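You operate a simulated robot arm through the tools that you are given. There is no shell and no other tool.

The job below is to be done with a simulated two-armed robot. You get a single attempt, and the scene is never put back.

## Task
The grey plug tripped the breaker. Pull it out, reset and test the breaker.
Fine: switch three off first, lay the plug on the plug shelf, lift the black lever, press the yellow test button so that the lever drops, then lift it again; switch two ends on.

Only the result counts: the job must be done as asked and must still hold three seconds after the hand-in. Knocking over, shifting, dropping, spilling or breaking anything else fails it.

## Robot
Two 7-joint arms with two-finger grippers on one trunk that stands fixed in place. Base frame: the origin is at the foot of the trunk, x ahead of it, y to its left, z up. Readings come in m, rad, newtons and seconds.
The left shoulder is at [0.07, 0.139, 1.368], the right one opposite. With the tool pointing down near the work surface each hand reaches from about 0.34 to 0.76 m from the base axis, measured 20 degrees to its own side. Payload 3.43 kg a hand.
The TCP of each hand is the grasp point between the finger pads, 0.03 m short of the fingertips. In the tool frame z runs along the fingers and y along their closing line. Largest opening 0.104 m; the body of the gripper starts 0.057 m behind the TCP.
Orientation is that of the tool frame in the base frame, as [roll, pitch, yaw] about the fixed x, y, z axes, in that order (R = Rz(yaw) Ry(pitch) Rx(roll)). With the fingers straight down and closing along the base's y, the tool's x points along the base's -x, its y along +y and its z along -z.

## Interface
- The arms move only by the tool apply_moves. It takes "left_commands", "right_commands" or both (then of equal length, played together; a hand with none holds still); each is a list of rows, each an object (a shift or turn left out is 0, a gripper value left out holds the last) with "delta_pos": the shift along the tool's x, y, z in units of 40 mm (1.0 is 40 mm), a list of three; "delta_rot": the turn, a rotation vector about the tool's x, y, z in units of 8 degrees (1.0 is 8 degrees), a list of three; "claw": the gripper command, from -1 (fully open) to 1 (shut), values between in proportion. In form: [{"delta_pos": [x, y, z], "delta_rot": [rx, ry, rz], "claw": claw}, ...]. A call has 1 to 20 rows; each row shifts and turns the commanded pose from where the row before left it, along the tool's axes as they then stand. A call with a number of a shift or a turn outside -1 to 1 is refused whole. A row lasts 0.2 s, in which the tool goes at most 0.05 m and 0.15 rad; a call with a longer step from one row to the next is refused whole, and so is a gripper value outside its range. A pose out of reach is approached as far as the arm can. The call stops where the force on the tool passes 40 N (or 10 N more than at its start, if that is more) or the arm is blocked; 0.2 s more then pass. The fingers move at their own pace (about 0.045 m/s each) and stop on an object; they squeeze with about 26 N. The grip force told is the motor's: it shows also when the fingers shut on nothing. Time passes only in rows, and 0.2 s behind the last, so rows that do not move let the fingers close. The reply holds the time, the measured pose of the TCP, the force on the tool along the base axes, the opening and the grip force, in the units named above and with some noise, with the torque about the TCP (base axes, N m) and any sound that the robot's microphone picked up.
- Cameras (640 x 400 px; columns grow to the right, rows downward): "scene" is now at [0.1398, 0.0031, 1.6127]; the picture's right is [-0.05, -1.00, 0.00], its down [-0.42, 0.02, -0.91] and it looks along [0.91, -0.04, -0.42] (base axes); focal length 214 px, centre (320, 200). "left" rides on the left gripper at [0.067, -0.018, -0.09] in its tool frame; the picture's right is [0.25, 0.97, 0.00], its down [-0.73, 0.19, -0.66] and it looks along [-0.64, 0.17, 0.75] (tool axes); focal length 218 px, centre (320, 200). "right" rides on the right gripper at [0.067, 0.018, -0.09] in its tool frame; the picture's right is [-0.25, 0.97, 0.00], its down [-0.73, -0.19, -0.66] and it looks along [-0.64, -0.17, 0.75] (tool axes); focal length 218 px, centre (320, 200). There is no depth. A picture from a camera that has moved, and an enlarged one, comes with that camera's place and axes in the base frame and with its lens. The place of the scene camera against the robot may be out by one fixed shift of up to 0.012 m in any direction.
- grab_frame(camera): a new picture of that camera. No time passes.
- raise_lower(by): slides the trunk up (or, below 0, down) by that many m; the arms and the scene camera ride with it, the base frame stays. It gives what a move gives, with no picture.
- pan_tilt(pan, tilt): turns the head with the scene camera to pan (to the left, within 1.501 rad either way) and tilt (down, from -0.506 to 1.204), counted from straight ahead of the robot. It gives what a move gives.
- inspect(camera, box): a new picture of the part [left, top, right, bottom] of that camera's present view, enlarged. No time passes.
- sign_off(): hands the job in; it is judged then, once.

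Nothing tells you positions but the pictures and the camera data. Unless the task says otherwise, let go and move clear before handing in.

The tools are called as a command line: name --argument value ..., lists and objects as JSON in quotes. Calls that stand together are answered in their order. apply_moves: Moves the arms, as the interface text tells. Its arguments: {"type":"object","properties":{"left_commands":{"type":"array"},"right_commands":{"type":"array"}},"required":[]} The other tools are called the same way: raise_lower (by) slides the trunk up or down; pan_tilt (pan, tilt) turns the head that bears the scene camera; grab_frame (camera) takes a picture; inspect (camera, box) takes an enlarged picture of a part of a camera's view; sign_off () hands the job in.

At the start:

```text
t: 0.0
left_eef_pos: [0.3441, 0.1505, 1.5763]
left_tcp_rot: [-3.141, 0.001, 3.141]
left_force: [-0.1, -0.5, 0.0]
left_moment: [-0.06, 0.01, -0.01]
left_opening: 0.1041
left_grip_force: 0.1
right_eef_pos: [0.2817, -0.1216, 1.5682]
right_tcp_rot: [-3.141, 0.0, 3.141]
right_force: [-0.2, -0.3, -0.8]
right_moment: [-0.02, 0.0, -0.01]
right_opening: 0.1039
right_grip_force: 0.0
trunk travel left (down, up): [-0.863, 0.077]
head pan, tilt: [-0.045, 0.429]
```

scene: 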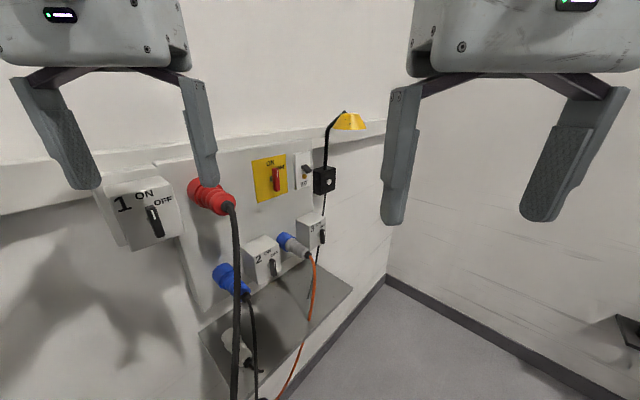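
right: 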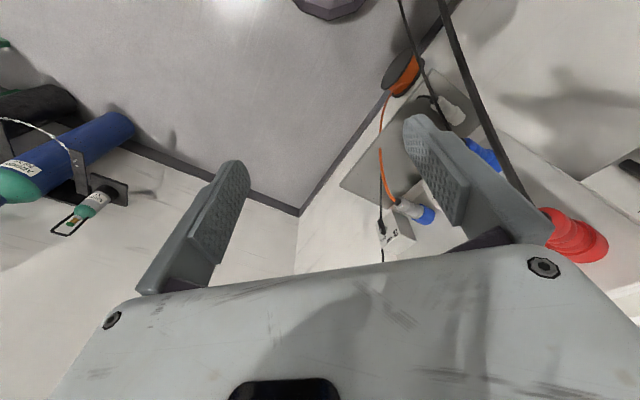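
left: 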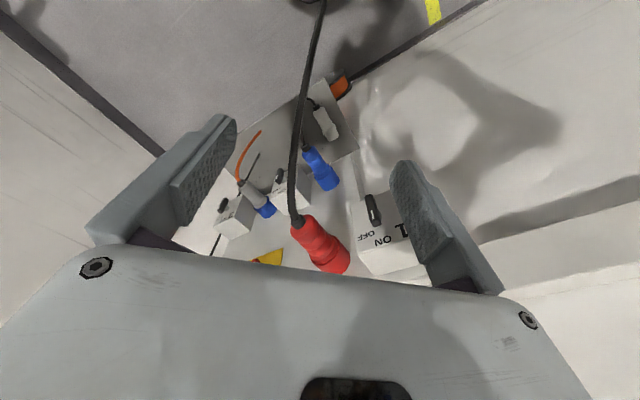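

I see a wall panel ahead and to the left with numbered switches, red, blue and grey plugs, a yellow plate with a red handle, a small breaker and a shelf below. I'll look closer before moving anything.

inspect --camera "scene" --box '[180, 100, 380, 300]'

inspect --camera "scene" --box '[240, 130, 360, 205]'

inspect --camera "scene" --box '[190, 200, 370, 312]'

inspect --camera "scene" --box '[180, 270, 380, 400]'

```text
2.00 times, centred on (280, 200) of scene
camera zoom: at [0.1398, 0.0031, 1.6127], right [-0.05, -1.0, 0.0], down [-0.42, 0.02, -0.91], along [0.91, -0.04, -0.42], focal length 429 px, centre (400, 200)
```

zoom: 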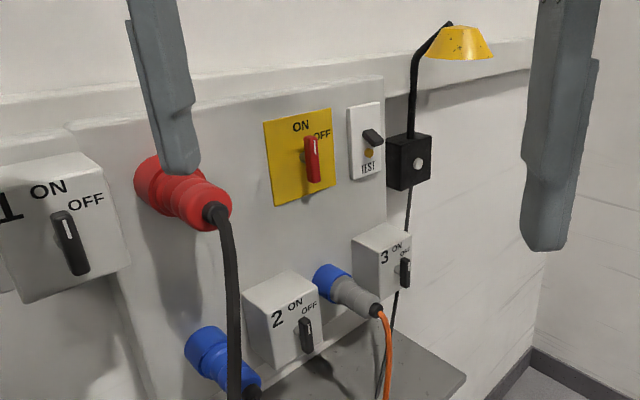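

```text
5.33 times, centred on (300, 168) of scene
camera zoom: at [0.1398, 0.0031, 1.6127], right [-0.05, -1.0, 0.0], down [-0.42, 0.02, -0.91], along [0.91, -0.04, -0.42], focal length 1144 px, centre (427, 373)
```

zoom: 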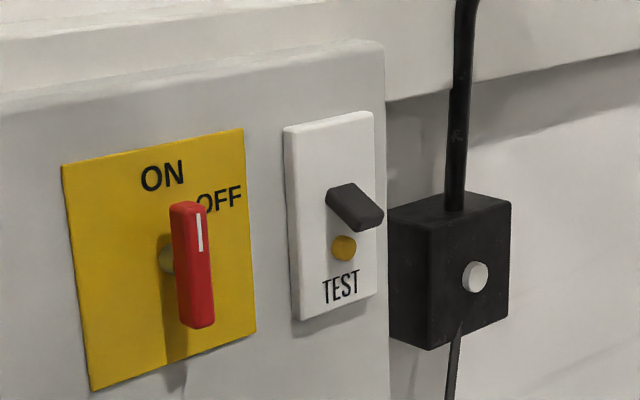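

```text
3.56 times, centred on (280, 256) of scene
camera zoom: at [0.1398, 0.0031, 1.6127], right [-0.05, -1.0, 0.0], down [-0.42, 0.02, -0.91], along [0.91, -0.04, -0.42], focal length 763 px, centre (462, 1)
```

zoom: 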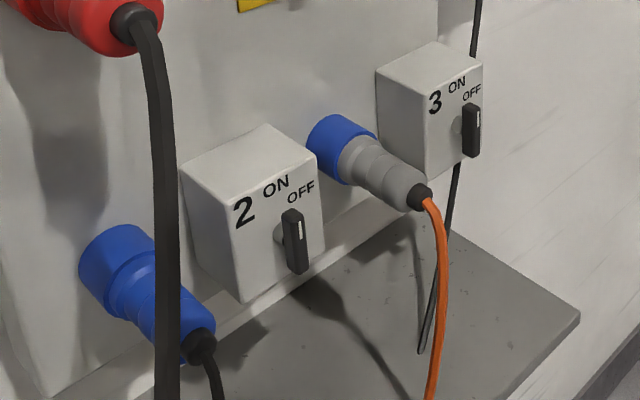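

```text
3.08 times, centred on (280, 335) of scene
camera zoom: at [0.1398, 0.0031, 1.6127], right [-0.05, -1.0, 0.0], down [-0.42, 0.02, -0.91], along [0.91, -0.04, -0.42], focal length 660 px, centre (443, -215)
```

zoom: 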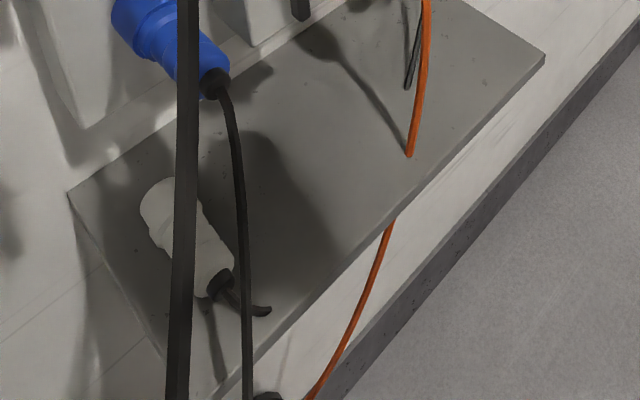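

The wall carrying the panel runs at about 45° ahead-left, with the breaker at roughly (0.9, 0.03, 1.35) and the grey plug's end near (0.80, 0.02, 1.07). I'll turn the head for a better view.

pan_tilt --pan 0.08 --tilt 0.55

grab_frame --camera "scene"

inspect --camera "right" --box '[300, 20, 620, 280]'

inspect --camera "left" --box '[190, 60, 450, 280]'

```text
t: 0.7
left_eef_pos: [0.3454, 0.1507, 1.5759]
left_tcp_rot: [-3.139, 0.003, -3.141]
left_force: [0.3, 0.0, 0.7]
left_moment: [0.0, 0.0, 0.02]
left_opening: 0.1041
left_grip_force: 0.1
right_eef_pos: [0.2833, -0.1221, 1.5677]
right_tcp_rot: [3.141, 0.0, -3.141]
right_force: [0.2, 0.2, -0.5]
right_moment: [0.03, -0.01, -0.01]
right_opening: 0.1039
right_grip_force: 0.1
trunk travel left (down, up): [-0.863, 0.077]
head pan, tilt: [0.08, 0.55]
```

```text
taken
camera scene: at [0.1373, 0.0145, 1.6018], right [0.08, -1.0, 0.0], down [-0.52, -0.04, -0.85], along [0.85, 0.07, -0.52], focal length 214 px, centre (320, 200)
```

scene: 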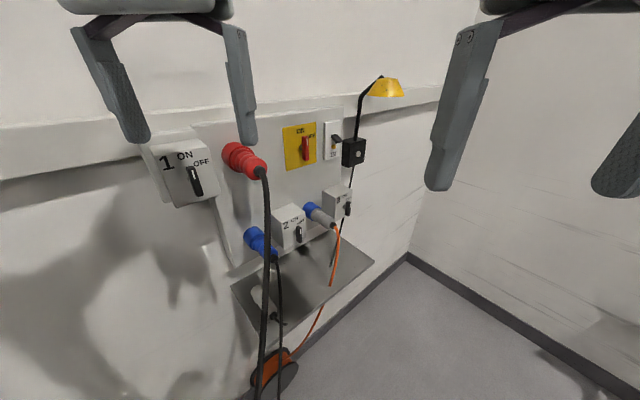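

```text
1.54 times, centred on (460, 150) of right
camera zoom: at [0.2167, -0.1065, 1.6571], right [0.25, 0.97, 0.0], down [0.73, -0.19, 0.66], along [0.64, -0.17, -0.75], focal length 336 px, centre (105, 277)
```

zoom: 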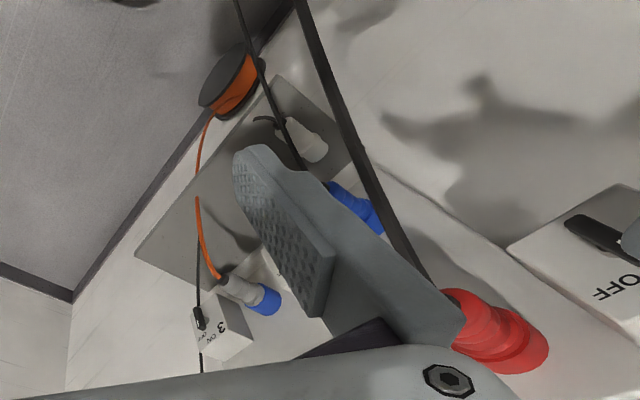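

```text
1.82 times, centred on (320, 170) of left
camera zoom: at [0.2769, 0.1331, 1.6646], right [-0.25, 0.97, 0.0], down [0.73, 0.19, 0.66], along [0.64, 0.17, -0.75], focal length 397 px, centre (320, 254)
```

zoom: 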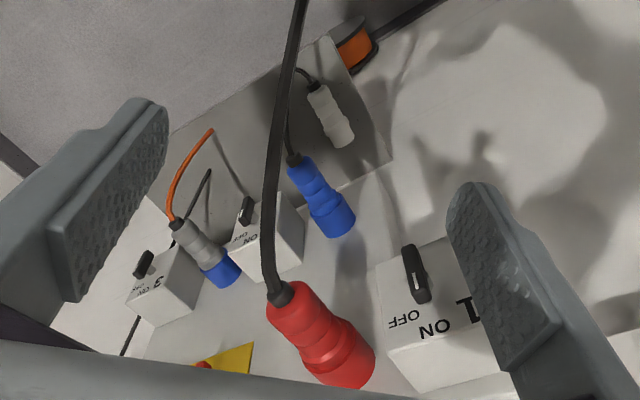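

The view confirms the layout: grey plug between switches 2 and 3, shelf below, breaker upper right beside the lamp box. Next I lower the trunk a little and bring the right hand toward the panel, pitching it level.

raise_lower --by -0.15

apply_moves --right_commands '[{"delta_pos": [-0.6, -0.5, 0.5]}, {"delta_pos": [-0.6, -0.5, 0.5]}, {"delta_pos": [-0.6, -0.5, 0.5]}, {"delta_pos": [-0.6, -0.5, 0.5]}, {"delta_rot": [0, -0.94, 0]}, {"delta_rot": [0, -0.94, 0]}, {"delta_rot": [0, -0.94, 0]}, {"delta_rot": [0, -0.94, 0]}, {"delta_rot": [0, -0.94, 0]}, {"delta_rot": [0, -0.94, 0]}]'

grab_frame --camera "scene"

grab_frame --camera "right"

```text
t: 2.4
left_eef_pos: [0.3446, 0.1511, 1.4272]
left_tcp_rot: [-3.14, 0.0, 3.141]
left_force: [0.4, 0.2, 0.4]
left_moment: [0.05, 0.02, -0.01]
left_opening: 0.1037
left_grip_force: 0.2
right_eef_pos: [0.2821, -0.1235, 1.4182]
right_tcp_rot: [3.141, 0.001, 3.141]
right_force: [1.0, -0.9, -0.7]
right_moment: [0.0, -0.01, 0.02]
right_opening: 0.1039
right_grip_force: 0.1
trunk travel left (down, up): [-0.713, 0.227]
head pan, tilt: [0.08, 0.55]
```

```text
t: 4.6
left_eef_pos: [0.3419, 0.1559, 1.4261]
left_tcp_rot: [-3.136, -0.001, -3.14]
left_force: [0.3, 0.1, -0.4]
left_moment: [-0.01, -0.01, 0.01]
left_opening: 0.1041
left_grip_force: 0.0
right_eef_pos: [0.3645, 0.0169, 1.5557]
right_tcp_rot: [3.135, 0.642, -3.139]
right_force: [0.3, 0.9, 0.1]
right_moment: [-0.04, 0.01, -0.04]
right_opening: 0.104
right_grip_force: 0.2
right hand out of reach, approached as far as the arm can: row 1, 2, 3, 4, 5, 6, 7, 8, 9, 10
trunk travel left (down, up): [-0.713, 0.227]
head pan, tilt: [0.08, 0.55]
```

```text
taken
camera scene: at [0.1364, 0.0192, 1.4518], right [0.08, -1.0, 0.0], down [-0.52, -0.04, -0.85], along [0.85, 0.07, -0.52], focal length 214 px, centre (320, 200)
```

scene: 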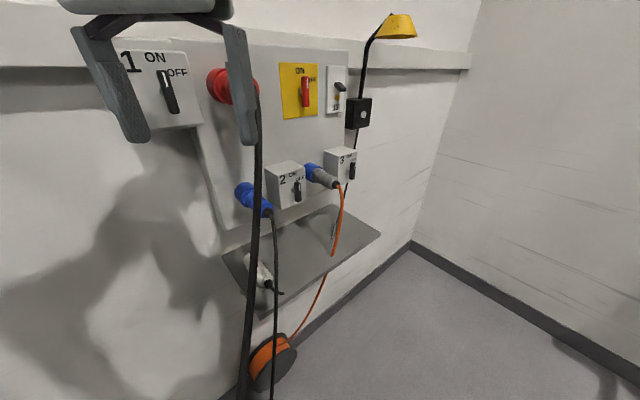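

```text
taken
camera right: at [0.2577, 0.0314, 1.5874], right [0.2, 0.97, 0.15], down [0.19, -0.19, 0.96], along [0.96, -0.16, -0.23], focal length 218 px, centre (320, 200)
```

right: 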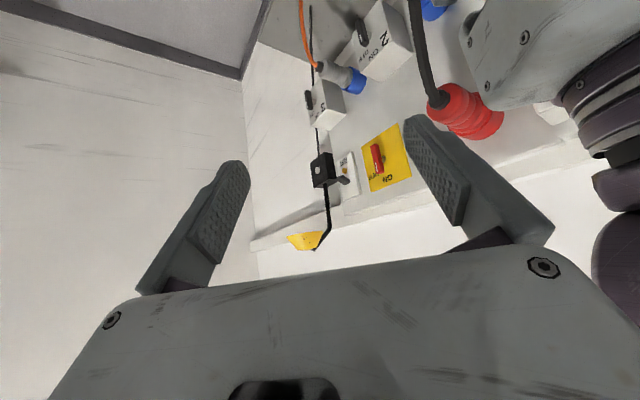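

The right hand did not follow my commands: it reports out of reach and sits at (0.36, 0.02, 1.56), pitched about 37° up. I'll hold one row to see where it settles before continuing.

apply_moves --right_commands '[{"delta_pos": [0, 0, 0]}, {"delta_pos": [0, 0, 0]}, {"delta_pos": [0, 0, 0]}]'

```text
t: 5.4
left_eef_pos: [0.346, 0.1505, 1.4262]
left_tcp_rot: [-3.14, -0.001, -3.14]
left_force: [-0.2, -1.1, 0.1]
left_moment: [0.01, 0.02, 0.02]
left_opening: 0.1041
left_grip_force: 0.1
right_eef_pos: [0.3653, 0.0099, 1.5554]
right_tcp_rot: [3.133, 0.637, 3.141]
right_force: [0.3, -0.7, 0.0]
right_moment: [0.05, 0.02, 0.02]
right_opening: 0.1042
right_grip_force: 0.0
trunk travel left (down, up): [-0.713, 0.227]
head pan, tilt: [0.08, 0.55]
```

The hand holds steady now, so the command restarts from where it actually is. I'll move it sideways to the right and a bit forward in small steps.

apply_moves --right_commands '[{"delta_pos": [0, -0.8, 0]}, {"delta_pos": [0, -0.8, 0]}, {"delta_pos": [0, -0.8, 0]}]'

```text
t: 6.2
left_eef_pos: [0.3444, 0.1503, 1.4266]
left_tcp_rot: [-3.139, 0.0, 3.141]
left_force: [1.1, 0.4, -0.7]
left_moment: [0.01, -0.01, 0.02]
left_opening: 0.1041
left_grip_force: 0.1
right_eef_pos: [0.3699, -0.0004, 1.5589]
right_tcp_rot: [3.133, 0.642, 3.14]
right_force: [0.2, -0.6, -0.5]
right_moment: [0.02, 0.01, 0.01]
right_opening: 0.1042
right_grip_force: 0.1
right hand out of reach, approached as far as the arm can: row 1, 2, 3
trunk travel left (down, up): [-0.713, 0.227]
head pan, tilt: [0.08, 0.55]
```

Sideways is limited here, probably by the folded arm. I'll try moving straight forward and down away from the body.

apply_moves --right_commands '[{"delta_pos": [-0.5, 0, 0.4]}, {"delta_pos": [-0.5, 0, 0.4]}, {"delta_pos": [-0.5, 0, 0.4]}]'

grab_frame --camera "scene"

```text
t: 7.0
left_eef_pos: [0.3459, 0.1518, 1.4262]
left_tcp_rot: [-3.14, -0.003, 3.141]
left_force: [-0.6, -0.8, -0.7]
left_moment: [-0.03, 0.01, -0.01]
left_opening: 0.1041
left_grip_force: 0.1
right_eef_pos: [0.4448, 0.0007, 1.5561]
right_tcp_rot: [3.136, 0.643, 3.14]
right_force: [0.2, 0.3, 0.5]
right_moment: [0.02, 0.01, -0.04]
right_opening: 0.1039
right_grip_force: 0.0
trunk travel left (down, up): [-0.713, 0.227]
head pan, tilt: [0.08, 0.55]
```

```text
taken
camera scene: at [0.1384, 0.0149, 1.4517], right [0.08, -1.0, 0.0], down [-0.52, -0.04, -0.85], along [0.85, 0.07, -0.52], focal length 214 px, centre (320, 200)
```

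scene: 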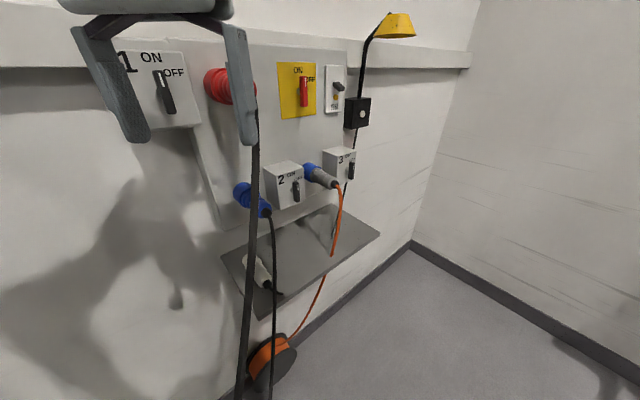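

Moving forward works; the hand is now at (0.44, 0.00, 1.56). Next I bring it down and to the right.

apply_moves --right_commands '[{"delta_pos": [0.2, -0.62, 0.62]}, {"delta_pos": [0.2, -0.62, 0.62]}, {"delta_pos": [0.2, -0.62, 0.62]}, {"delta_pos": [0.2, -0.62, 0.62]}, {"delta_pos": [0.2, -0.62, 0.62]}, {"delta_pos": [0.2, -0.62, 0.62]}]'

```text
t: 8.4
left_eef_pos: [0.3441, 0.1528, 1.4273]
left_tcp_rot: [-3.138, 0.0, -3.141]
left_force: [-0.8, 0.2, -0.2]
left_moment: [0.03, 0.03, -0.01]
left_opening: 0.1039
left_grip_force: 0.1
right_eef_pos: [0.4562, -0.0201, 1.5455]
right_tcp_rot: [3.137, 0.64, 3.141]
right_force: [0.5, -0.3, -0.7]
right_moment: [-0.01, 0.01, 0.04]
right_opening: 0.1038
right_grip_force: 0.1
right hand out of reach, approached as far as the arm can: row 1, 2, 3, 4, 5, 6
trunk travel left (down, up): [-0.713, 0.227]
head pan, tilt: [0.08, 0.55]
```

The arm is still stuck moving right or down from this folded pose. I'll extend it further forward, then test individual directions.

apply_moves --right_commands '[{"delta_pos": [-0.5, 0, 0.4]}, {"delta_pos": [-0.5, 0, 0.4]}, {"delta_pos": [-0.5, 0, 0.4]}, {"delta_pos": [-0.5, 0, 0.4]}]'

apply_moves --right_commands '[{"delta_pos": [0.3, 0, 0.4]}, {"delta_pos": [0.3, 0, 0.4]}]'

apply_moves --right_commands '[{"delta_pos": [0, -0.6, 0]}, {"delta_pos": [0, -0.6, 0]}]'

```text
t: 9.4
left_eef_pos: [0.346, 0.1505, 1.4263]
left_tcp_rot: [-3.139, -0.002, 3.142]
left_force: [-0.8, -0.1, -1.0]
left_moment: [0.01, 0.01, -0.01]
left_opening: 0.1039
left_grip_force: 0.1
right_eef_pos: [0.4936, 0.0011, 1.5211]
right_tcp_rot: [3.113, 0.63, 3.14]
right_force: [-0.7, 1.3, -0.2]
right_moment: [0.02, 0.02, 0.0]
right_opening: 0.1039
right_grip_force: 0.2
right hand out of reach, approached as far as the arm can: row 1, 2, 3, 4
trunk travel left (down, up): [-0.713, 0.227]
head pan, tilt: [0.08, 0.55]
```

```text
t: 10.0
left_eef_pos: [0.3457, 0.1513, 1.4265]
left_tcp_rot: [-3.14, -0.001, -3.141]
left_force: [-0.2, -0.3, -0.1]
left_moment: [0.0, -0.01, 0.03]
left_opening: 0.1039
left_grip_force: 0.0
right_eef_pos: [0.4892, 0.0204, 1.5144]
right_tcp_rot: [3.128, 0.636, 3.14]
right_force: [1.0, 0.2, -1.0]
right_moment: [0.02, 0.0, -0.01]
right_opening: 0.1042
right_grip_force: 0.0
right hand out of reach, approached as far as the arm can: row 1, 2
trunk travel left (down, up): [-0.713, 0.227]
head pan, tilt: [0.08, 0.55]
```

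```text
t: 10.6
left_eef_pos: [0.344, 0.1499, 1.4268]
left_tcp_rot: [-3.14, -0.001, 3.141]
left_force: [-0.6, -0.6, -0.2]
left_moment: [0.01, -0.02, 0.03]
left_opening: 0.1041
left_grip_force: 0.0
right_eef_pos: [0.4792, -0.0051, 1.5307]
right_tcp_rot: [3.123, 0.637, 3.138]
right_force: [-0.5, 0.2, 0.5]
right_moment: [0.03, 0.02, -0.03]
right_opening: 0.1042
right_grip_force: 0.1
right hand out of reach, approached as far as the arm can: row 1, 2
trunk travel left (down, up): [-0.713, 0.227]
head pan, tilt: [0.08, 0.55]
```

Moves to the right or down slide along some joint limit. I'll probe which rotations free the arm, starting with a turn about the finger axis each way.

apply_moves --right_commands '[{"delta_rot": [0, 0, 0.9]}, {"delta_rot": [0, 0, 0.9]}]'

apply_moves --right_commands '[{"delta_pos": [0, -0.6, 0]}, {"delta_pos": [0, -0.6, 0]}]'

```text
t: 11.2
left_eef_pos: [0.3445, 0.1502, 1.4268]
left_tcp_rot: [-3.14, 0.001, 3.14]
left_force: [-0.4, -0.5, -0.2]
left_moment: [0.01, 0.0, 0.03]
left_opening: 0.1041
left_grip_force: 0.0
right_eef_pos: [0.4775, -0.0038, 1.5306]
right_tcp_rot: [2.944, 0.609, 2.83]
right_force: [0.3, -0.7, 0.1]
right_moment: [-0.04, 0.02, -0.01]
right_opening: 0.1039
right_grip_force: 0.1
trunk travel left (down, up): [-0.713, 0.227]
head pan, tilt: [0.08, 0.55]
```

```text
t: 11.8
left_eef_pos: [0.3426, 0.15, 1.4269]
left_tcp_rot: [3.14, -0.001, 3.141]
left_force: [-0.9, -0.1, -0.2]
left_moment: [0.0, -0.02, 0.0]
left_opening: 0.1039
left_grip_force: 0.0
right_eef_pos: [0.4637, -0.0247, 1.5443]
right_tcp_rot: [2.941, 0.607, 2.832]
right_force: [-1.2, -0.5, -0.1]
right_moment: [0.03, 0.0, 0.03]
right_opening: 0.1041
right_grip_force: 0.1
right hand out of reach, approached as far as the arm can: row 1, 2
trunk travel left (down, up): [-0.713, 0.227]
head pan, tilt: [0.08, 0.55]
```

Turning is free but the sideways shift isn't, so the upward pitch is the likely limit. I'll pitch the hand back toward straight down and retry the sideways and downward shifts.

apply_moves --right_commands '[{"delta_rot": [0, 0, -0.9]}, {"delta_rot": [0, 0, -0.9]}, {"delta_rot": [0, 0.9, 0]}, {"delta_rot": [0, 0.9, 0]}, {"delta_rot": [0, 0.9, 0]}, {"delta_rot": [0, 0.9, 0]}]'

apply_moves --right_commands '[{"delta_pos": [0, -0.6, 0]}, {"delta_pos": [0, -0.6, 0]}]'

apply_moves --right_commands '[{"delta_pos": [0, 0, 0.6]}, {"delta_pos": [0, 0, 0.6]}]'

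```text
t: 13.2
left_eef_pos: [0.3447, 0.1511, 1.4272]
left_tcp_rot: [-3.14, 0.0, 3.141]
left_force: [-0.4, 0.0, 0.0]
left_moment: [-0.01, 0.0, -0.01]
left_opening: 0.1042
left_grip_force: 0.1
right_eef_pos: [0.4443, -0.0234, 1.511]
right_tcp_rot: [3.132, 0.143, -3.139]
right_force: [-0.1, -0.1, 0.2]
right_moment: [0.01, 0.0, -0.02]
right_opening: 0.1038
right_grip_force: 0.1
right hand out of reach, approached as far as the arm can: row 4, 5, 6
trunk travel left (down, up): [-0.713, 0.227]
head pan, tilt: [0.08, 0.55]
```

```text
t: 13.8
left_eef_pos: [0.3433, 0.1485, 1.4271]
left_tcp_rot: [3.142, 0.0, -3.141]
left_force: [-0.4, 0.2, -1.3]
left_moment: [0.03, 0.02, 0.01]
left_opening: 0.1042
left_grip_force: 0.0
right_eef_pos: [0.4323, -0.0565, 1.5151]
right_tcp_rot: [3.134, 0.143, -3.14]
right_force: [-0.6, -0.9, -0.1]
right_moment: [-0.02, 0.0, -0.04]
right_opening: 0.104
right_grip_force: 0.1
right hand out of reach, approached as far as the arm can: row 1, 2
trunk travel left (down, up): [-0.713, 0.227]
head pan, tilt: [0.08, 0.55]
```

```text
t: 14.4
left_eef_pos: [0.3455, 0.1499, 1.4267]
left_tcp_rot: [-3.139, -0.003, 3.141]
left_force: [-0.1, 0.3, -0.3]
left_moment: [0.0, -0.01, 0.0]
left_opening: 0.1041
left_grip_force: 0.1
right_eef_pos: [0.4409, -0.0537, 1.4642]
right_tcp_rot: [3.135, 0.14, -3.14]
right_force: [0.7, -0.3, 0.0]
right_moment: [0.05, -0.02, 0.04]
right_opening: 0.1041
right_grip_force: 0.0
trunk travel left (down, up): [-0.713, 0.227]
head pan, tilt: [0.08, 0.55]
```

Pitched back down, the hand can descend again: it's at (0.44, −0.05, 1.46). I'll continue down and to the right.

apply_moves --right_commands '[{"delta_pos": [0, 0, 0.6]}, {"delta_pos": [0, 0, 0.6]}, {"delta_pos": [0, 0, 0.6]}, {"delta_pos": [0, 0, 0.6]}]'

apply_moves --right_commands '[{"delta_pos": [0, -0.6, 0]}, {"delta_pos": [0, -0.6, 0]}, {"delta_pos": [0, -0.6, 0]}, {"delta_pos": [0, -0.6, 0]}]'

```text
t: 15.4
left_eef_pos: [0.3455, 0.1511, 1.4259]
left_tcp_rot: [-3.139, -0.003, -3.14]
left_force: [0.4, 0.3, 0.2]
left_moment: [0.0, 0.0, 0.0]
left_opening: 0.1042
left_grip_force: 0.0
right_eef_pos: [0.4713, -0.0465, 1.4013]
right_tcp_rot: [3.138, 0.135, -3.141]
right_force: [-0.1, 0.6, 0.3]
right_moment: [0.01, 0.01, 0.01]
right_opening: 0.104
right_grip_force: 0.0
right hand out of reach, approached as far as the arm can: row 3, 4
trunk travel left (down, up): [-0.713, 0.227]
head pan, tilt: [0.08, 0.55]
```

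```text
t: 16.4
left_eef_pos: [0.3428, 0.1511, 1.4258]
left_tcp_rot: [-3.139, 0.0, 3.14]
left_force: [-0.5, -0.2, 0.4]
left_moment: [-0.01, 0.02, 0.04]
left_opening: 0.1041
left_grip_force: 0.0
right_eef_pos: [0.4641, -0.1111, 1.4166]
right_tcp_rot: [3.129, 0.14, -3.141]
right_force: [0.3, 0.7, 1.0]
right_moment: [-0.05, -0.02, 0.01]
right_opening: 0.1041
right_grip_force: 0.0
right hand out of reach, approached as far as the arm can: row 1, 2, 3, 4
trunk travel left (down, up): [-0.713, 0.227]
head pan, tilt: [0.08, 0.55]
```

The hand is at (0.46, −0.11, 1.42) and behaves as if it must stay outside a sphere round the shoulder. I'll extend forward first, then down, to unfold it.

apply_moves --right_commands '[{"delta_pos": [-0.6, -0.2, 0]}, {"delta_pos": [-0.6, -0.2, 0]}, {"delta_pos": [-0.6, -0.2, 0]}]'

apply_moves --right_commands '[{"delta_pos": [0, 0, 0.6]}, {"delta_pos": [0, 0, 0.6]}, {"delta_pos": [0, 0, 0.6]}, {"delta_pos": [0, 0, 0.6]}]'

grab_frame --camera "scene"

```text
t: 17.2
left_eef_pos: [0.3454, 0.1509, 1.4263]
left_tcp_rot: [-3.14, 0.001, 3.141]
left_force: [-0.7, -0.5, 0.2]
left_moment: [0.02, 0.03, -0.01]
left_opening: 0.104
left_grip_force: 0.0
right_eef_pos: [0.5057, -0.0906, 1.417]
right_tcp_rot: [3.126, 0.139, 3.141]
right_force: [-0.3, 0.8, 0.4]
right_moment: [0.01, 0.04, 0.02]
right_opening: 0.1041
right_grip_force: 0.1
right hand out of reach, approached as far as the arm can: row 1, 2, 3
trunk travel left (down, up): [-0.713, 0.227]
head pan, tilt: [0.08, 0.55]
```

```text
t: 18.2
left_eef_pos: [0.3456, 0.1513, 1.4255]
left_tcp_rot: [-3.139, -0.002, -3.141]
left_force: [-0.2, 0.8, -0.4]
left_moment: [-0.05, -0.03, 0.02]
left_opening: 0.1042
left_grip_force: 0.1
right_eef_pos: [0.5431, -0.0606, 1.3578]
right_tcp_rot: [3.132, 0.134, -3.137]
right_force: [-0.3, -1.4, 0.2]
right_moment: [0.01, 0.02, 0.0]
right_opening: 0.1043
right_grip_force: 0.0
right hand out of reach, approached as far as the arm can: row 2, 3, 4
trunk travel left (down, up): [-0.713, 0.227]
head pan, tilt: [0.08, 0.55]
```

```text
taken
camera scene: at [0.1385, 0.0151, 1.4517], right [0.08, -1.0, 0.0], down [-0.52, -0.04, -0.85], along [0.85, 0.07, -0.52], focal length 214 px, centre (320, 200)
```

scene: 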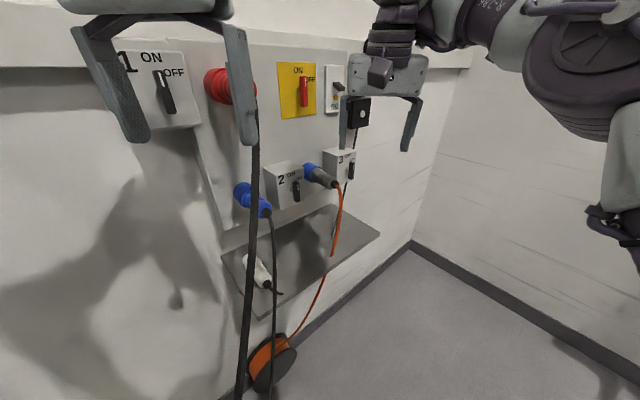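

Now the scene view shows the right forearm coming in from the right, nearly along the wall's normal, so pointing the hand at the wall should straighten the wrist. I'll rotate it that way in place.

apply_moves --right_commands '[{"delta_rot": [-0.66, -0.66, 0]}, {"delta_rot": [-0.66, -0.66, 0]}, {"delta_rot": [-0.66, -0.66, 0]}, {"delta_rot": [-0.66, -0.66, 0]}, {"delta_rot": [-0.66, -0.66, 0]}]'

grab_frame --camera "scene"

```text
t: 19.4
left_eef_pos: [0.3449, 0.1499, 1.4266]
left_tcp_rot: [-3.142, 0.0, 3.14]
left_force: [-0.7, 0.2, -0.4]
left_moment: [0.04, -0.02, -0.01]
left_opening: 0.1038
left_grip_force: 0.1
right_eef_pos: [0.6055, -0.044, 1.4229]
right_tcp_rot: [2.792, 0.456, 3.085]
right_force: [0.0, 0.3, -0.7]
right_moment: [-0.03, -0.05, 0.03]
right_opening: 0.104
right_grip_force: 0.0
right hand out of reach, approached as far as the arm can: row 1, 2, 3, 4, 5
trunk travel left (down, up): [-0.713, 0.227]
head pan, tilt: [0.08, 0.55]
```

```text
taken
camera scene: at [0.1367, 0.0142, 1.4518], right [0.08, -1.0, 0.0], down [-0.52, -0.04, -0.85], along [0.85, 0.07, -0.52], focal length 214 px, centre (320, 200)
```

scene: 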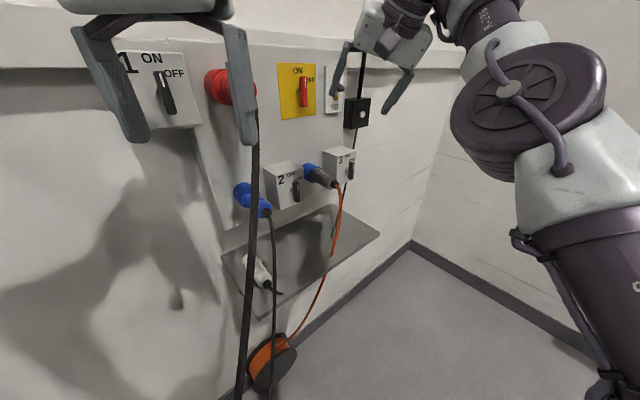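

The elbow is forward with the forearm pointing up, so the free workspace for a level hand is above the shoulder; lowering the trunk should suit. First I check where the left arm is relative to the wall and switch 1.

pan_tilt --pan 0.7 --tilt 0.5

grab_frame --camera "scene"

grab_frame --camera "left"

grab_frame --camera "right"

```text
t: 20.4
left_eef_pos: [0.3451, 0.1511, 1.4251]
left_tcp_rot: [-3.141, 0.0, 3.141]
left_force: [-0.8, -0.2, 0.0]
left_moment: [0.0, -0.01, 0.03]
left_opening: 0.104
left_grip_force: 0.0
right_eef_pos: [0.6062, -0.0439, 1.4232]
right_tcp_rot: [2.793, 0.456, 3.082]
right_force: [-0.2, 0.2, 0.3]
right_moment: [0.01, 0.01, 0.0]
right_opening: 0.1043
right_grip_force: 0.1
trunk travel left (down, up): [-0.713, 0.227]
head pan, tilt: [0.7, 0.499]
```

```text
taken
camera scene: at [0.1176, 0.066, 1.4563], right [0.64, -0.77, 0.0], down [-0.37, -0.31, -0.88], along [0.67, 0.56, -0.48], focal length 214 px, centre (320, 200)
```

scene: 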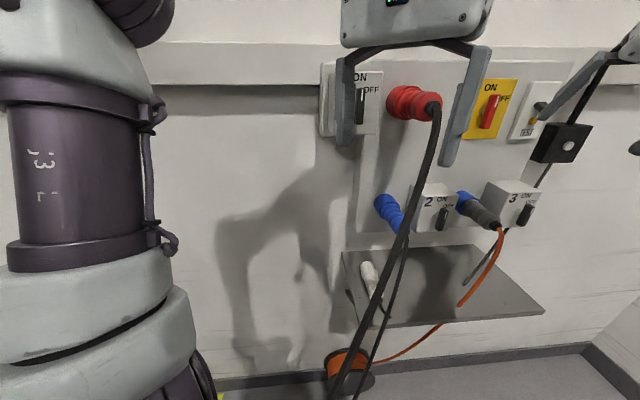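

```text
taken
camera left: at [0.2771, 0.1332, 1.5146], right [-0.25, 0.97, 0.0], down [0.73, 0.19, 0.66], along [0.64, 0.17, -0.75], focal length 218 px, centre (320, 200)
```

left: 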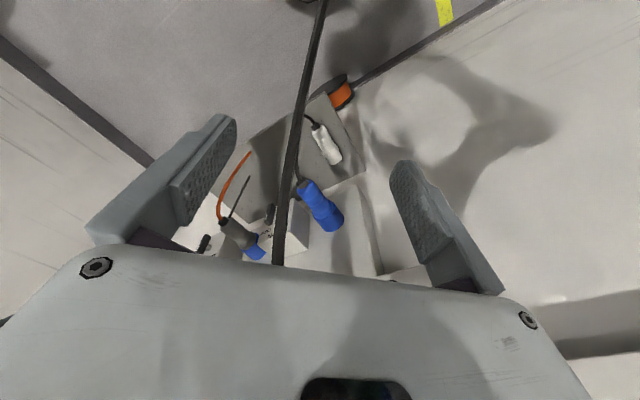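

```text
taken
camera right: at [0.5071, -0.054, 1.474], right [0.13, 0.9, 0.41], down [0.39, -0.43, 0.82], along [0.91, 0.05, -0.41], focal length 218 px, centre (320, 200)
```

right: 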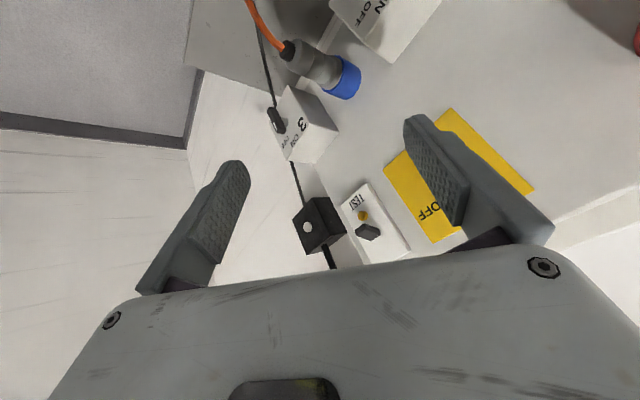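

The scene view is now almost square to the wall; the left arm is clear of fittings. Triangulating scene and right views puts the grey plug's cable end near (0.70, 0.01, 1.156). I'll zoom in on both views to locate the breaker and switches more exactly.

inspect --camera "scene" --box '[460, 60, 600, 150]'

inspect --camera "scene" --box '[400, 160, 560, 260]'

inspect --camera "right" --box '[260, 90, 460, 270]'

inspect --camera "right" --box '[180, 0, 420, 180]'

```text
4.44 times, centred on (530, 105) of scene
camera zoom: at [0.1176, 0.066, 1.4563], right [0.64, -0.77, 0.0], down [-0.37, -0.31, -0.88], along [0.67, 0.56, -0.48], focal length 953 px, centre (-613, 622)
```

zoom: 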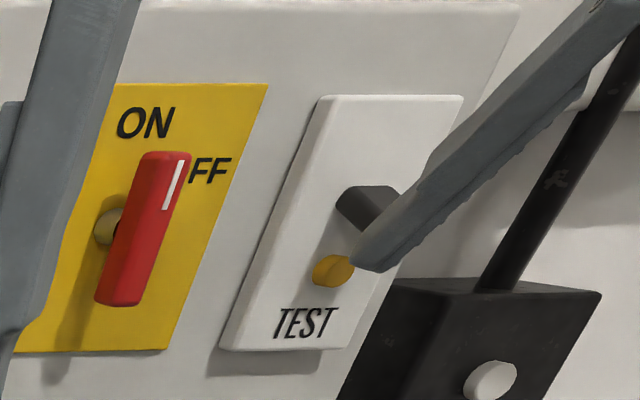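

```text
4.00 times, centred on (480, 210) of scene
camera zoom: at [0.1176, 0.066, 1.4563], right [0.64, -0.77, 0.0], down [-0.37, -0.31, -0.88], along [0.67, 0.56, -0.48], focal length 858 px, centre (-320, 160)
```

zoom: 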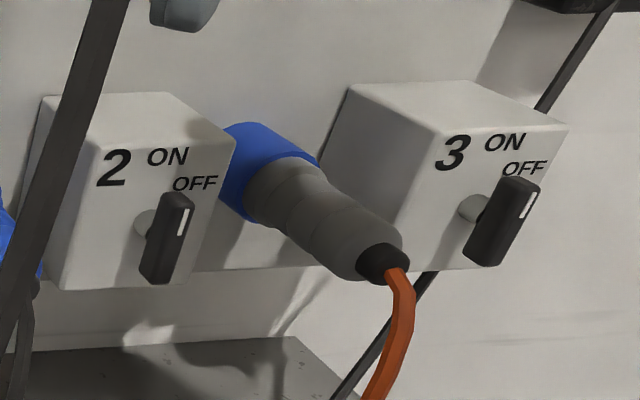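

```text
2.22 times, centred on (360, 180) of right
camera zoom: at [0.5071, -0.054, 1.474], right [0.13, 0.9, 0.41], down [0.39, -0.43, 0.82], along [0.91, 0.05, -0.41], focal length 485 px, centre (231, 244)
```

zoom: 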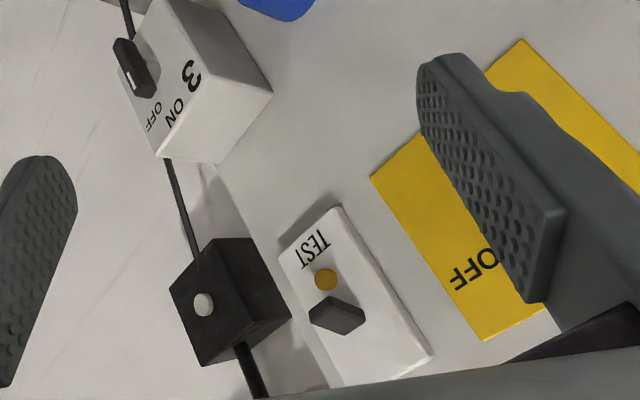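

```text
2.22 times, centred on (300, 90) of right
camera zoom: at [0.5071, -0.054, 1.474], right [0.13, 0.9, 0.41], down [0.39, -0.43, 0.82], along [0.91, 0.05, -0.41], focal length 485 px, centre (364, 444)
```

zoom: 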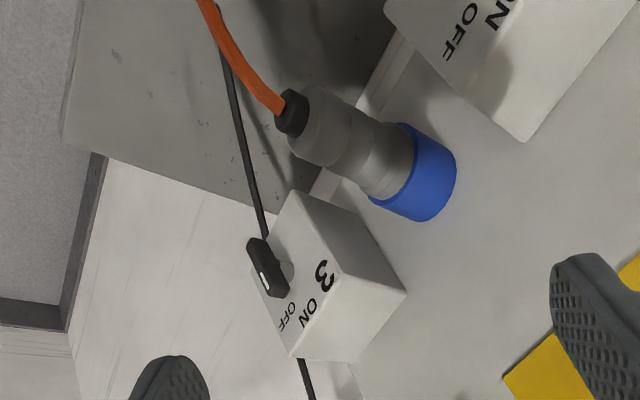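

From the two views: test button about (0.872, 0.019, 1.373), switch 3 handle about (0.798, −0.043, 1.163), grey plug from (0.70, 0.01, 1.156) up into the blue socket near (0.755, 0.08, 1.18), wall normal about 44.5°. Switches are at 12 o'clock = ON, with OFF 45° clockwise. Now I swing the hand up about its wrist toward the wall.

apply_moves --right_commands '[{"delta_pos": [-0.5, 0.5, 0], "delta_rot": [-0.5, -0.5, 0]}, {"delta_pos": [-0.5, 0.5, 0], "delta_rot": [-0.5, -0.5, 0]}, {"delta_pos": [-0.5, 0.5, 0], "delta_rot": [-0.5, -0.5, 0]}, {"delta_pos": [-0.5, 0.5, 0], "delta_rot": [-0.5, -0.5, 0]}]'

grab_frame --camera "scene"

```text
t: 21.4
left_eef_pos: [0.3428, 0.1502, 1.4267]
left_tcp_rot: [-3.14, 0.001, 3.141]
left_force: [0.6, -0.8, -0.2]
left_moment: [0.0, -0.01, 0.01]
left_opening: 0.1041
left_grip_force: 0.0
right_eef_pos: [0.5732, -0.0404, 1.5611]
right_tcp_rot: [2.434, 0.669, 2.947]
right_force: [0.0, -0.4, -0.5]
right_moment: [0.02, 0.02, 0.03]
right_opening: 0.104
right_grip_force: 0.0
right hand out of reach, approached as far as the arm can: row 1, 2, 3, 4
trunk travel left (down, up): [-0.713, 0.227]
head pan, tilt: [0.7, 0.499]
```

```text
taken
camera scene: at [0.1159, 0.0653, 1.4565], right [0.64, -0.76, 0.0], down [-0.37, -0.31, -0.88], along [0.67, 0.57, -0.48], focal length 214 px, centre (320, 200)
```

scene: 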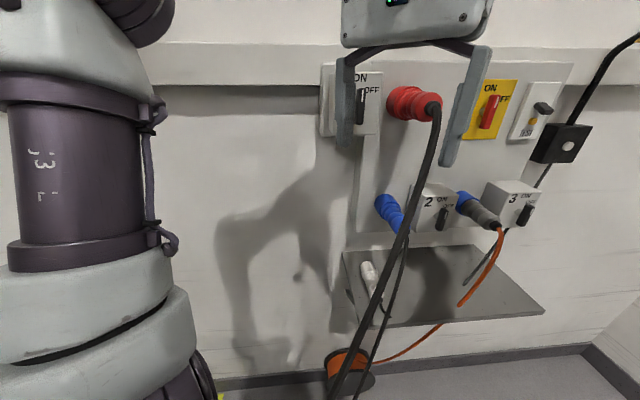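

The hand slides along a limit but is turning toward the wall: fingers now aim (0.59, 0.55, −0.60). I'll test whether a roll about the finger axis is what frees it.

apply_moves --right_commands '[{"delta_rot": [0, 0, -0.9]}, {"delta_rot": [0, 0, -0.9]}, {"delta_rot": [0, 0, -0.9]}]'

apply_moves --right_commands '[{"delta_rot": [0, -0.9, 0]}, {"delta_rot": [0, -0.9, 0]}]'

```text
t: 22.2
left_eef_pos: [0.3443, 0.1516, 1.4258]
left_tcp_rot: [-3.14, -0.002, 3.14]
left_force: [-0.2, 0.3, -0.2]
left_moment: [-0.02, 0.01, -0.02]
left_opening: 0.1039
left_grip_force: 0.0
right_eef_pos: [0.5643, -0.0487, 1.569]
right_tcp_rot: [2.759, 0.89, -2.9]
right_force: [0.4, 0.1, -0.1]
right_moment: [-0.01, -0.01, -0.02]
right_opening: 0.104
right_grip_force: 0.0
right hand out of reach, approached as far as the arm can: row 1
trunk travel left (down, up): [-0.713, 0.227]
head pan, tilt: [0.7, 0.499]
```

```text
t: 22.8
left_eef_pos: [0.3451, 0.1513, 1.4262]
left_tcp_rot: [-3.139, 0.001, -3.141]
left_force: [0.1, -0.1, -0.6]
left_moment: [-0.01, 0.01, -0.02]
left_opening: 0.1039
left_grip_force: 0.1
right_eef_pos: [0.5649, -0.0505, 1.5692]
right_tcp_rot: [2.755, 0.891, -2.901]
right_force: [-0.1, -0.5, 0.1]
right_moment: [0.0, 0.01, 0.01]
right_opening: 0.1041
right_grip_force: 0.1
right hand out of reach, approached as far as the arm can: row 1, 2
trunk travel left (down, up): [-0.713, 0.227]
head pan, tilt: [0.7, 0.499]
```

Rolling works but pitching up is stuck. I need to see the right arm's joints, so I turn the head toward it.

pan_tilt --pan -0.5 --tilt 0.1

grab_frame --camera "scene"

grab_frame --camera "left"

```text
t: 24.2
left_eef_pos: [0.3442, 0.1498, 1.426]
left_tcp_rot: [-3.141, 0.0, -3.141]
left_force: [0.4, 0.1, -0.1]
left_moment: [-0.01, 0.01, 0.0]
left_opening: 0.1038
left_grip_force: 0.0
right_eef_pos: [0.5644, -0.0496, 1.5688]
right_tcp_rot: [2.755, 0.89, -2.901]
right_force: [0.3, -0.7, 1.1]
right_moment: [-0.02, 0.01, -0.01]
right_opening: 0.104
right_grip_force: 0.1
trunk travel left (down, up): [-0.713, 0.227]
head pan, tilt: [-0.499, 0.099]
```

```text
taken
camera scene: at [0.1287, -0.0367, 1.4934], right [-0.48, -0.88, 0.0], down [-0.09, 0.05, -0.99], along [0.87, -0.48, -0.1], focal length 214 px, centre (320, 200)
```

scene: 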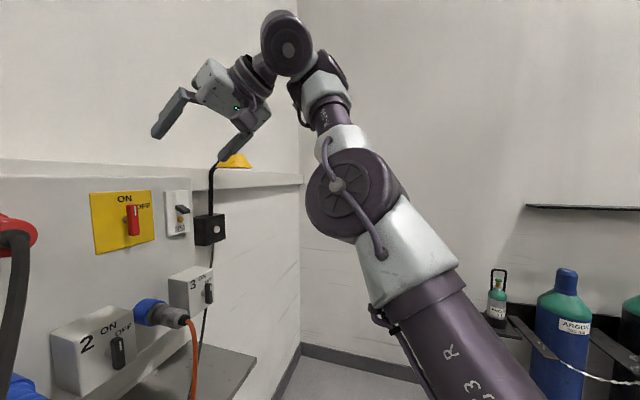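

```text
taken
camera left: at [0.2769, 0.1331, 1.5146], right [-0.25, 0.97, 0.0], down [0.73, 0.19, 0.66], along [0.64, 0.17, -0.75], focal length 218 px, centre (320, 200)
```

left: 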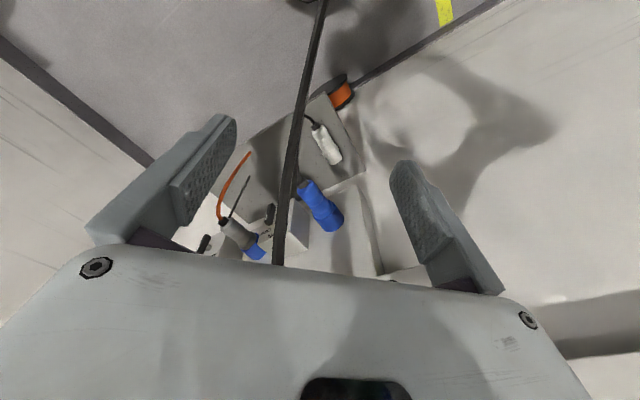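

I can now see the right arm: elbow in front, forearm pointing up, wrist about 0.2 m behind the grasp point, hand folded down. Gas cylinders stand at the right wall and must be avoided. I'll try lowering the hand straight down in its present orientation.

apply_moves --right_commands '[{"delta_pos": [0.47, -0.14, 0.35]}, {"delta_pos": [0.47, -0.14, 0.35]}, {"delta_pos": [0.47, -0.14, 0.35]}, {"delta_pos": [0.47, -0.14, 0.35]}]'

grab_frame --camera "scene"

```text
t: 25.2
left_eef_pos: [0.345, 0.1507, 1.4269]
left_tcp_rot: [-3.141, 0.0, 3.141]
left_force: [1.4, 0.3, 0.9]
left_moment: [-0.02, 0.03, 0.0]
left_opening: 0.1037
left_grip_force: 0.0
right_eef_pos: [0.571, -0.0652, 1.5537]
right_tcp_rot: [2.756, 0.883, -2.898]
right_force: [0.8, 0.0, -0.5]
right_moment: [0.0, -0.01, 0.04]
right_opening: 0.1038
right_grip_force: 0.0
right hand out of reach, approached as far as the arm can: row 1, 2, 3, 4
trunk travel left (down, up): [-0.713, 0.227]
head pan, tilt: [-0.499, 0.099]
```

```text
taken
camera scene: at [0.1288, -0.0369, 1.4934], right [-0.48, -0.88, 0.0], down [-0.09, 0.05, -0.99], along [0.87, -0.48, -0.1], focal length 214 px, centre (320, 200)
```

scene: 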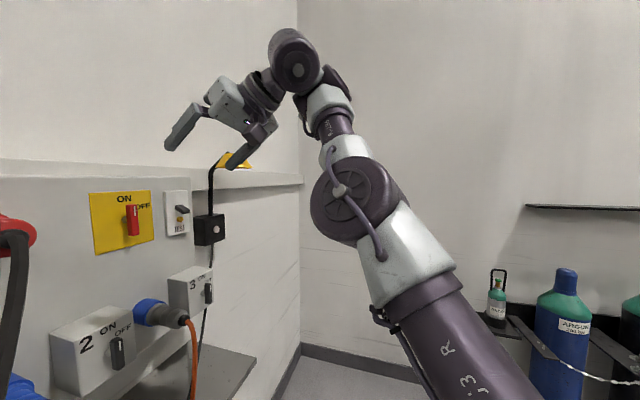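

Downward is still nearly blocked. I'll test small rotations one at a time to learn which joint is at its limit.

apply_moves --right_commands '[{"delta_rot": [-0.8, 0, 0]}, {"delta_rot": [-0.8, 0, 0]}]'

apply_moves --right_commands '[{"delta_rot": [0, -0.8, 0]}, {"delta_rot": [0, -0.8, 0]}]'

apply_moves --right_commands '[{"delta_pos": [0, 0, -0.6]}, {"delta_pos": [0, 0, -0.6]}, {"delta_pos": [0, 0, -0.6]}]'

```text
t: 25.8
left_eef_pos: [0.3456, 0.1503, 1.4268]
left_tcp_rot: [-3.141, -0.002, -3.141]
left_force: [-0.2, 0.3, -0.5]
left_moment: [0.01, 0.0, 0.0]
left_opening: 0.104
left_grip_force: 0.0
right_eef_pos: [0.5745, -0.0659, 1.5521]
right_tcp_rot: [2.529, 0.89, -2.903]
right_force: [0.0, -0.1, 0.6]
right_moment: [0.0, 0.04, 0.04]
right_opening: 0.104
right_grip_force: 0.0
trunk travel left (down, up): [-0.713, 0.227]
head pan, tilt: [-0.499, 0.099]
```

```text
t: 26.4
left_eef_pos: [0.3453, 0.1502, 1.4273]
left_tcp_rot: [-3.138, 0.0, -3.141]
left_force: [0.4, 0.2, 0.1]
left_moment: [-0.04, 0.01, 0.02]
left_opening: 0.1043
left_grip_force: 0.1
right_eef_pos: [0.5766, -0.0744, 1.5699]
right_tcp_rot: [2.445, 0.968, -3.005]
right_force: [0.1, 0.0, -0.2]
right_moment: [0.0, -0.04, 0.05]
right_opening: 0.1043
right_grip_force: 0.0
right hand out of reach, approached as far as the arm can: row 1, 2
trunk travel left (down, up): [-0.713, 0.227]
head pan, tilt: [-0.499, 0.099]
```

```text
t: 27.2
left_eef_pos: [0.3447, 0.1504, 1.4273]
left_tcp_rot: [-3.14, 0.002, 3.141]
left_force: [0.1, 0.3, 0.7]
left_moment: [-0.01, 0.02, 0.0]
left_opening: 0.1042
left_grip_force: 0.0
right_eef_pos: [0.5381, -0.1255, 1.6006]
right_tcp_rot: [2.447, 0.971, -3.002]
right_force: [-0.3, -0.5, 0.3]
right_moment: [0.0, 0.01, -0.02]
right_opening: 0.1043
right_grip_force: 0.1
trunk travel left (down, up): [-0.713, 0.227]
head pan, tilt: [-0.499, 0.099]
```

Retreating along the fingers is free, so I now try rotating up and lowering from this backed-off pose.

apply_moves --right_commands '[{"delta_rot": [0, -0.8, 0]}, {"delta_rot": [0, -0.8, 0]}, {"delta_rot": [0, -0.8, 0]}]'

apply_moves --right_commands '[{"delta_pos": [0.6, 0, 0.2]}, {"delta_pos": [0.6, 0, 0.2]}, {"delta_pos": [0.6, 0, 0.2]}]'

grab_frame --camera "scene"

```text
t: 28.0
left_eef_pos: [0.3447, 0.1525, 1.4264]
left_tcp_rot: [-3.14, 0.001, -3.14]
left_force: [-0.5, 0.7, 0.2]
left_moment: [-0.03, 0.0, 0.02]
left_opening: 0.1037
left_grip_force: 0.1
right_eef_pos: [0.5495, -0.1366, 1.6258]
right_tcp_rot: [2.262, 1.079, 3.073]
right_force: [-0.3, -0.4, -0.5]
right_moment: [-0.02, -0.04, 0.03]
right_opening: 0.104
right_grip_force: 0.1
right hand out of reach, approached as far as the arm can: row 1, 2, 3
trunk travel left (down, up): [-0.713, 0.227]
head pan, tilt: [-0.499, 0.099]
```

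```text
t: 28.8
left_eef_pos: [0.346, 0.1516, 1.4273]
left_tcp_rot: [-3.141, -0.001, -3.141]
left_force: [0.4, 0.9, 0.8]
left_moment: [0.02, 0.01, 0.02]
left_opening: 0.1039
left_grip_force: 0.0
right_eef_pos: [0.5482, -0.1386, 1.6261]
right_tcp_rot: [2.26, 1.078, 3.074]
right_force: [-0.2, -1.1, -0.2]
right_moment: [-0.01, 0.01, 0.0]
right_opening: 0.104
right_grip_force: 0.1
right hand out of reach, approached as far as the arm can: row 1, 2, 3
trunk travel left (down, up): [-0.713, 0.227]
head pan, tilt: [-0.499, 0.099]
```

```text
taken
camera scene: at [0.1289, -0.0366, 1.4934], right [-0.48, -0.88, 0.0], down [-0.09, 0.05, -0.99], along [0.87, -0.48, -0.1], focal length 214 px, centre (320, 200)
```

scene: 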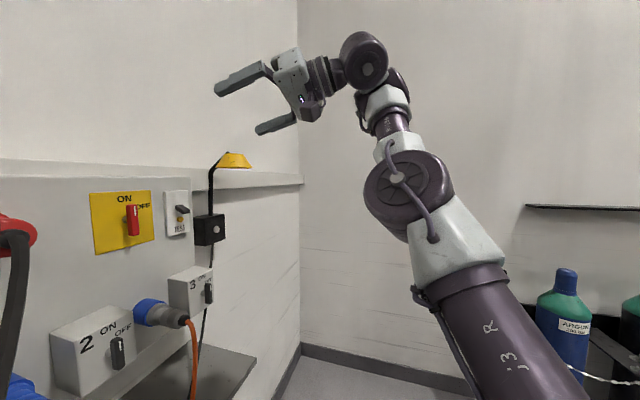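

The hand now points at the wall but high up (z≈1.63), and the arm looks nearly stretched upward from a shoulder further out to the right. I'll look down at the shoulder to understand the posture.

pan_tilt --pan -0.9 --tilt 0.7

grab_frame --camera "scene"

pan_tilt --pan 0.9 --tilt 0.3

grab_frame --camera "scene"

```text
t: 29.8
left_eef_pos: [0.346, 0.1493, 1.425]
left_tcp_rot: [-3.14, -0.001, 3.141]
left_force: [-0.6, -0.4, -0.2]
left_moment: [-0.04, 0.01, -0.01]
left_opening: 0.1042
left_grip_force: 0.1
right_eef_pos: [0.5488, -0.1383, 1.6259]
right_tcp_rot: [2.26, 1.079, 3.072]
right_force: [-0.7, -0.6, 0.1]
right_moment: [0.0, -0.02, -0.01]
right_opening: 0.1039
right_grip_force: 0.1
trunk travel left (down, up): [-0.713, 0.227]
head pan, tilt: [-0.901, 0.7]
```

```text
taken
camera scene: at [0.1006, -0.0592, 1.4387], right [-0.78, -0.62, 0.0], down [-0.4, 0.5, -0.77], along [0.48, -0.6, -0.64], focal length 214 px, centre (320, 200)
```

scene: 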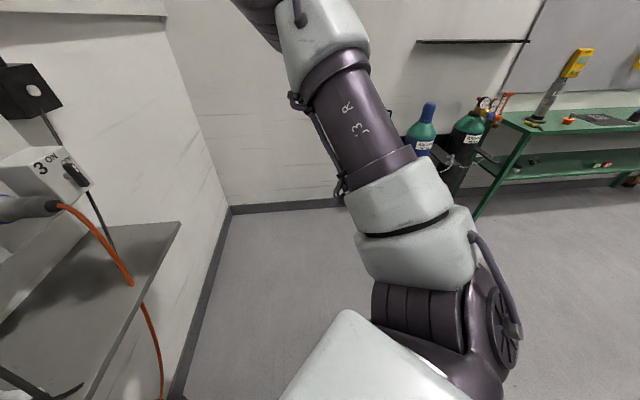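

```text
t: 31.6
left_eef_pos: [0.345, 0.1507, 1.4268]
left_tcp_rot: [-3.14, 0.002, -3.14]
left_force: [0.4, 0.3, 0.1]
left_moment: [-0.01, 0.0, 0.0]
left_opening: 0.1039
left_grip_force: 0.0
right_eef_pos: [0.5484, -0.139, 1.6259]
right_tcp_rot: [2.26, 1.078, 3.073]
right_force: [-0.2, -0.7, 0.3]
right_moment: [-0.02, 0.01, -0.02]
right_opening: 0.1037
right_grip_force: 0.0
trunk travel left (down, up): [-0.713, 0.227]
head pan, tilt: [0.901, 0.3]
```

```text
taken
camera scene: at [0.1058, 0.0804, 1.4748], right [0.78, -0.62, 0.0], down [-0.18, -0.23, -0.96], along [0.59, 0.75, -0.3], focal length 214 px, centre (320, 200)
```

scene: 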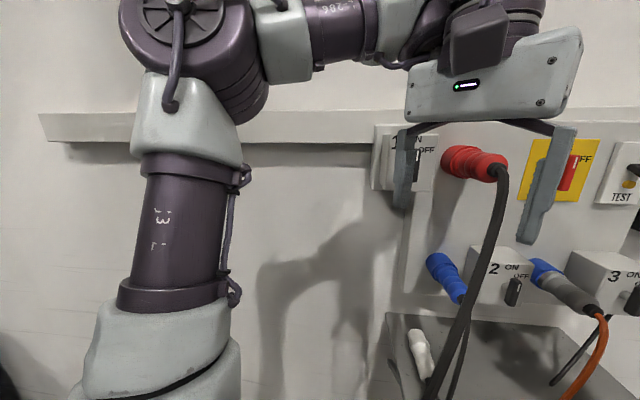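

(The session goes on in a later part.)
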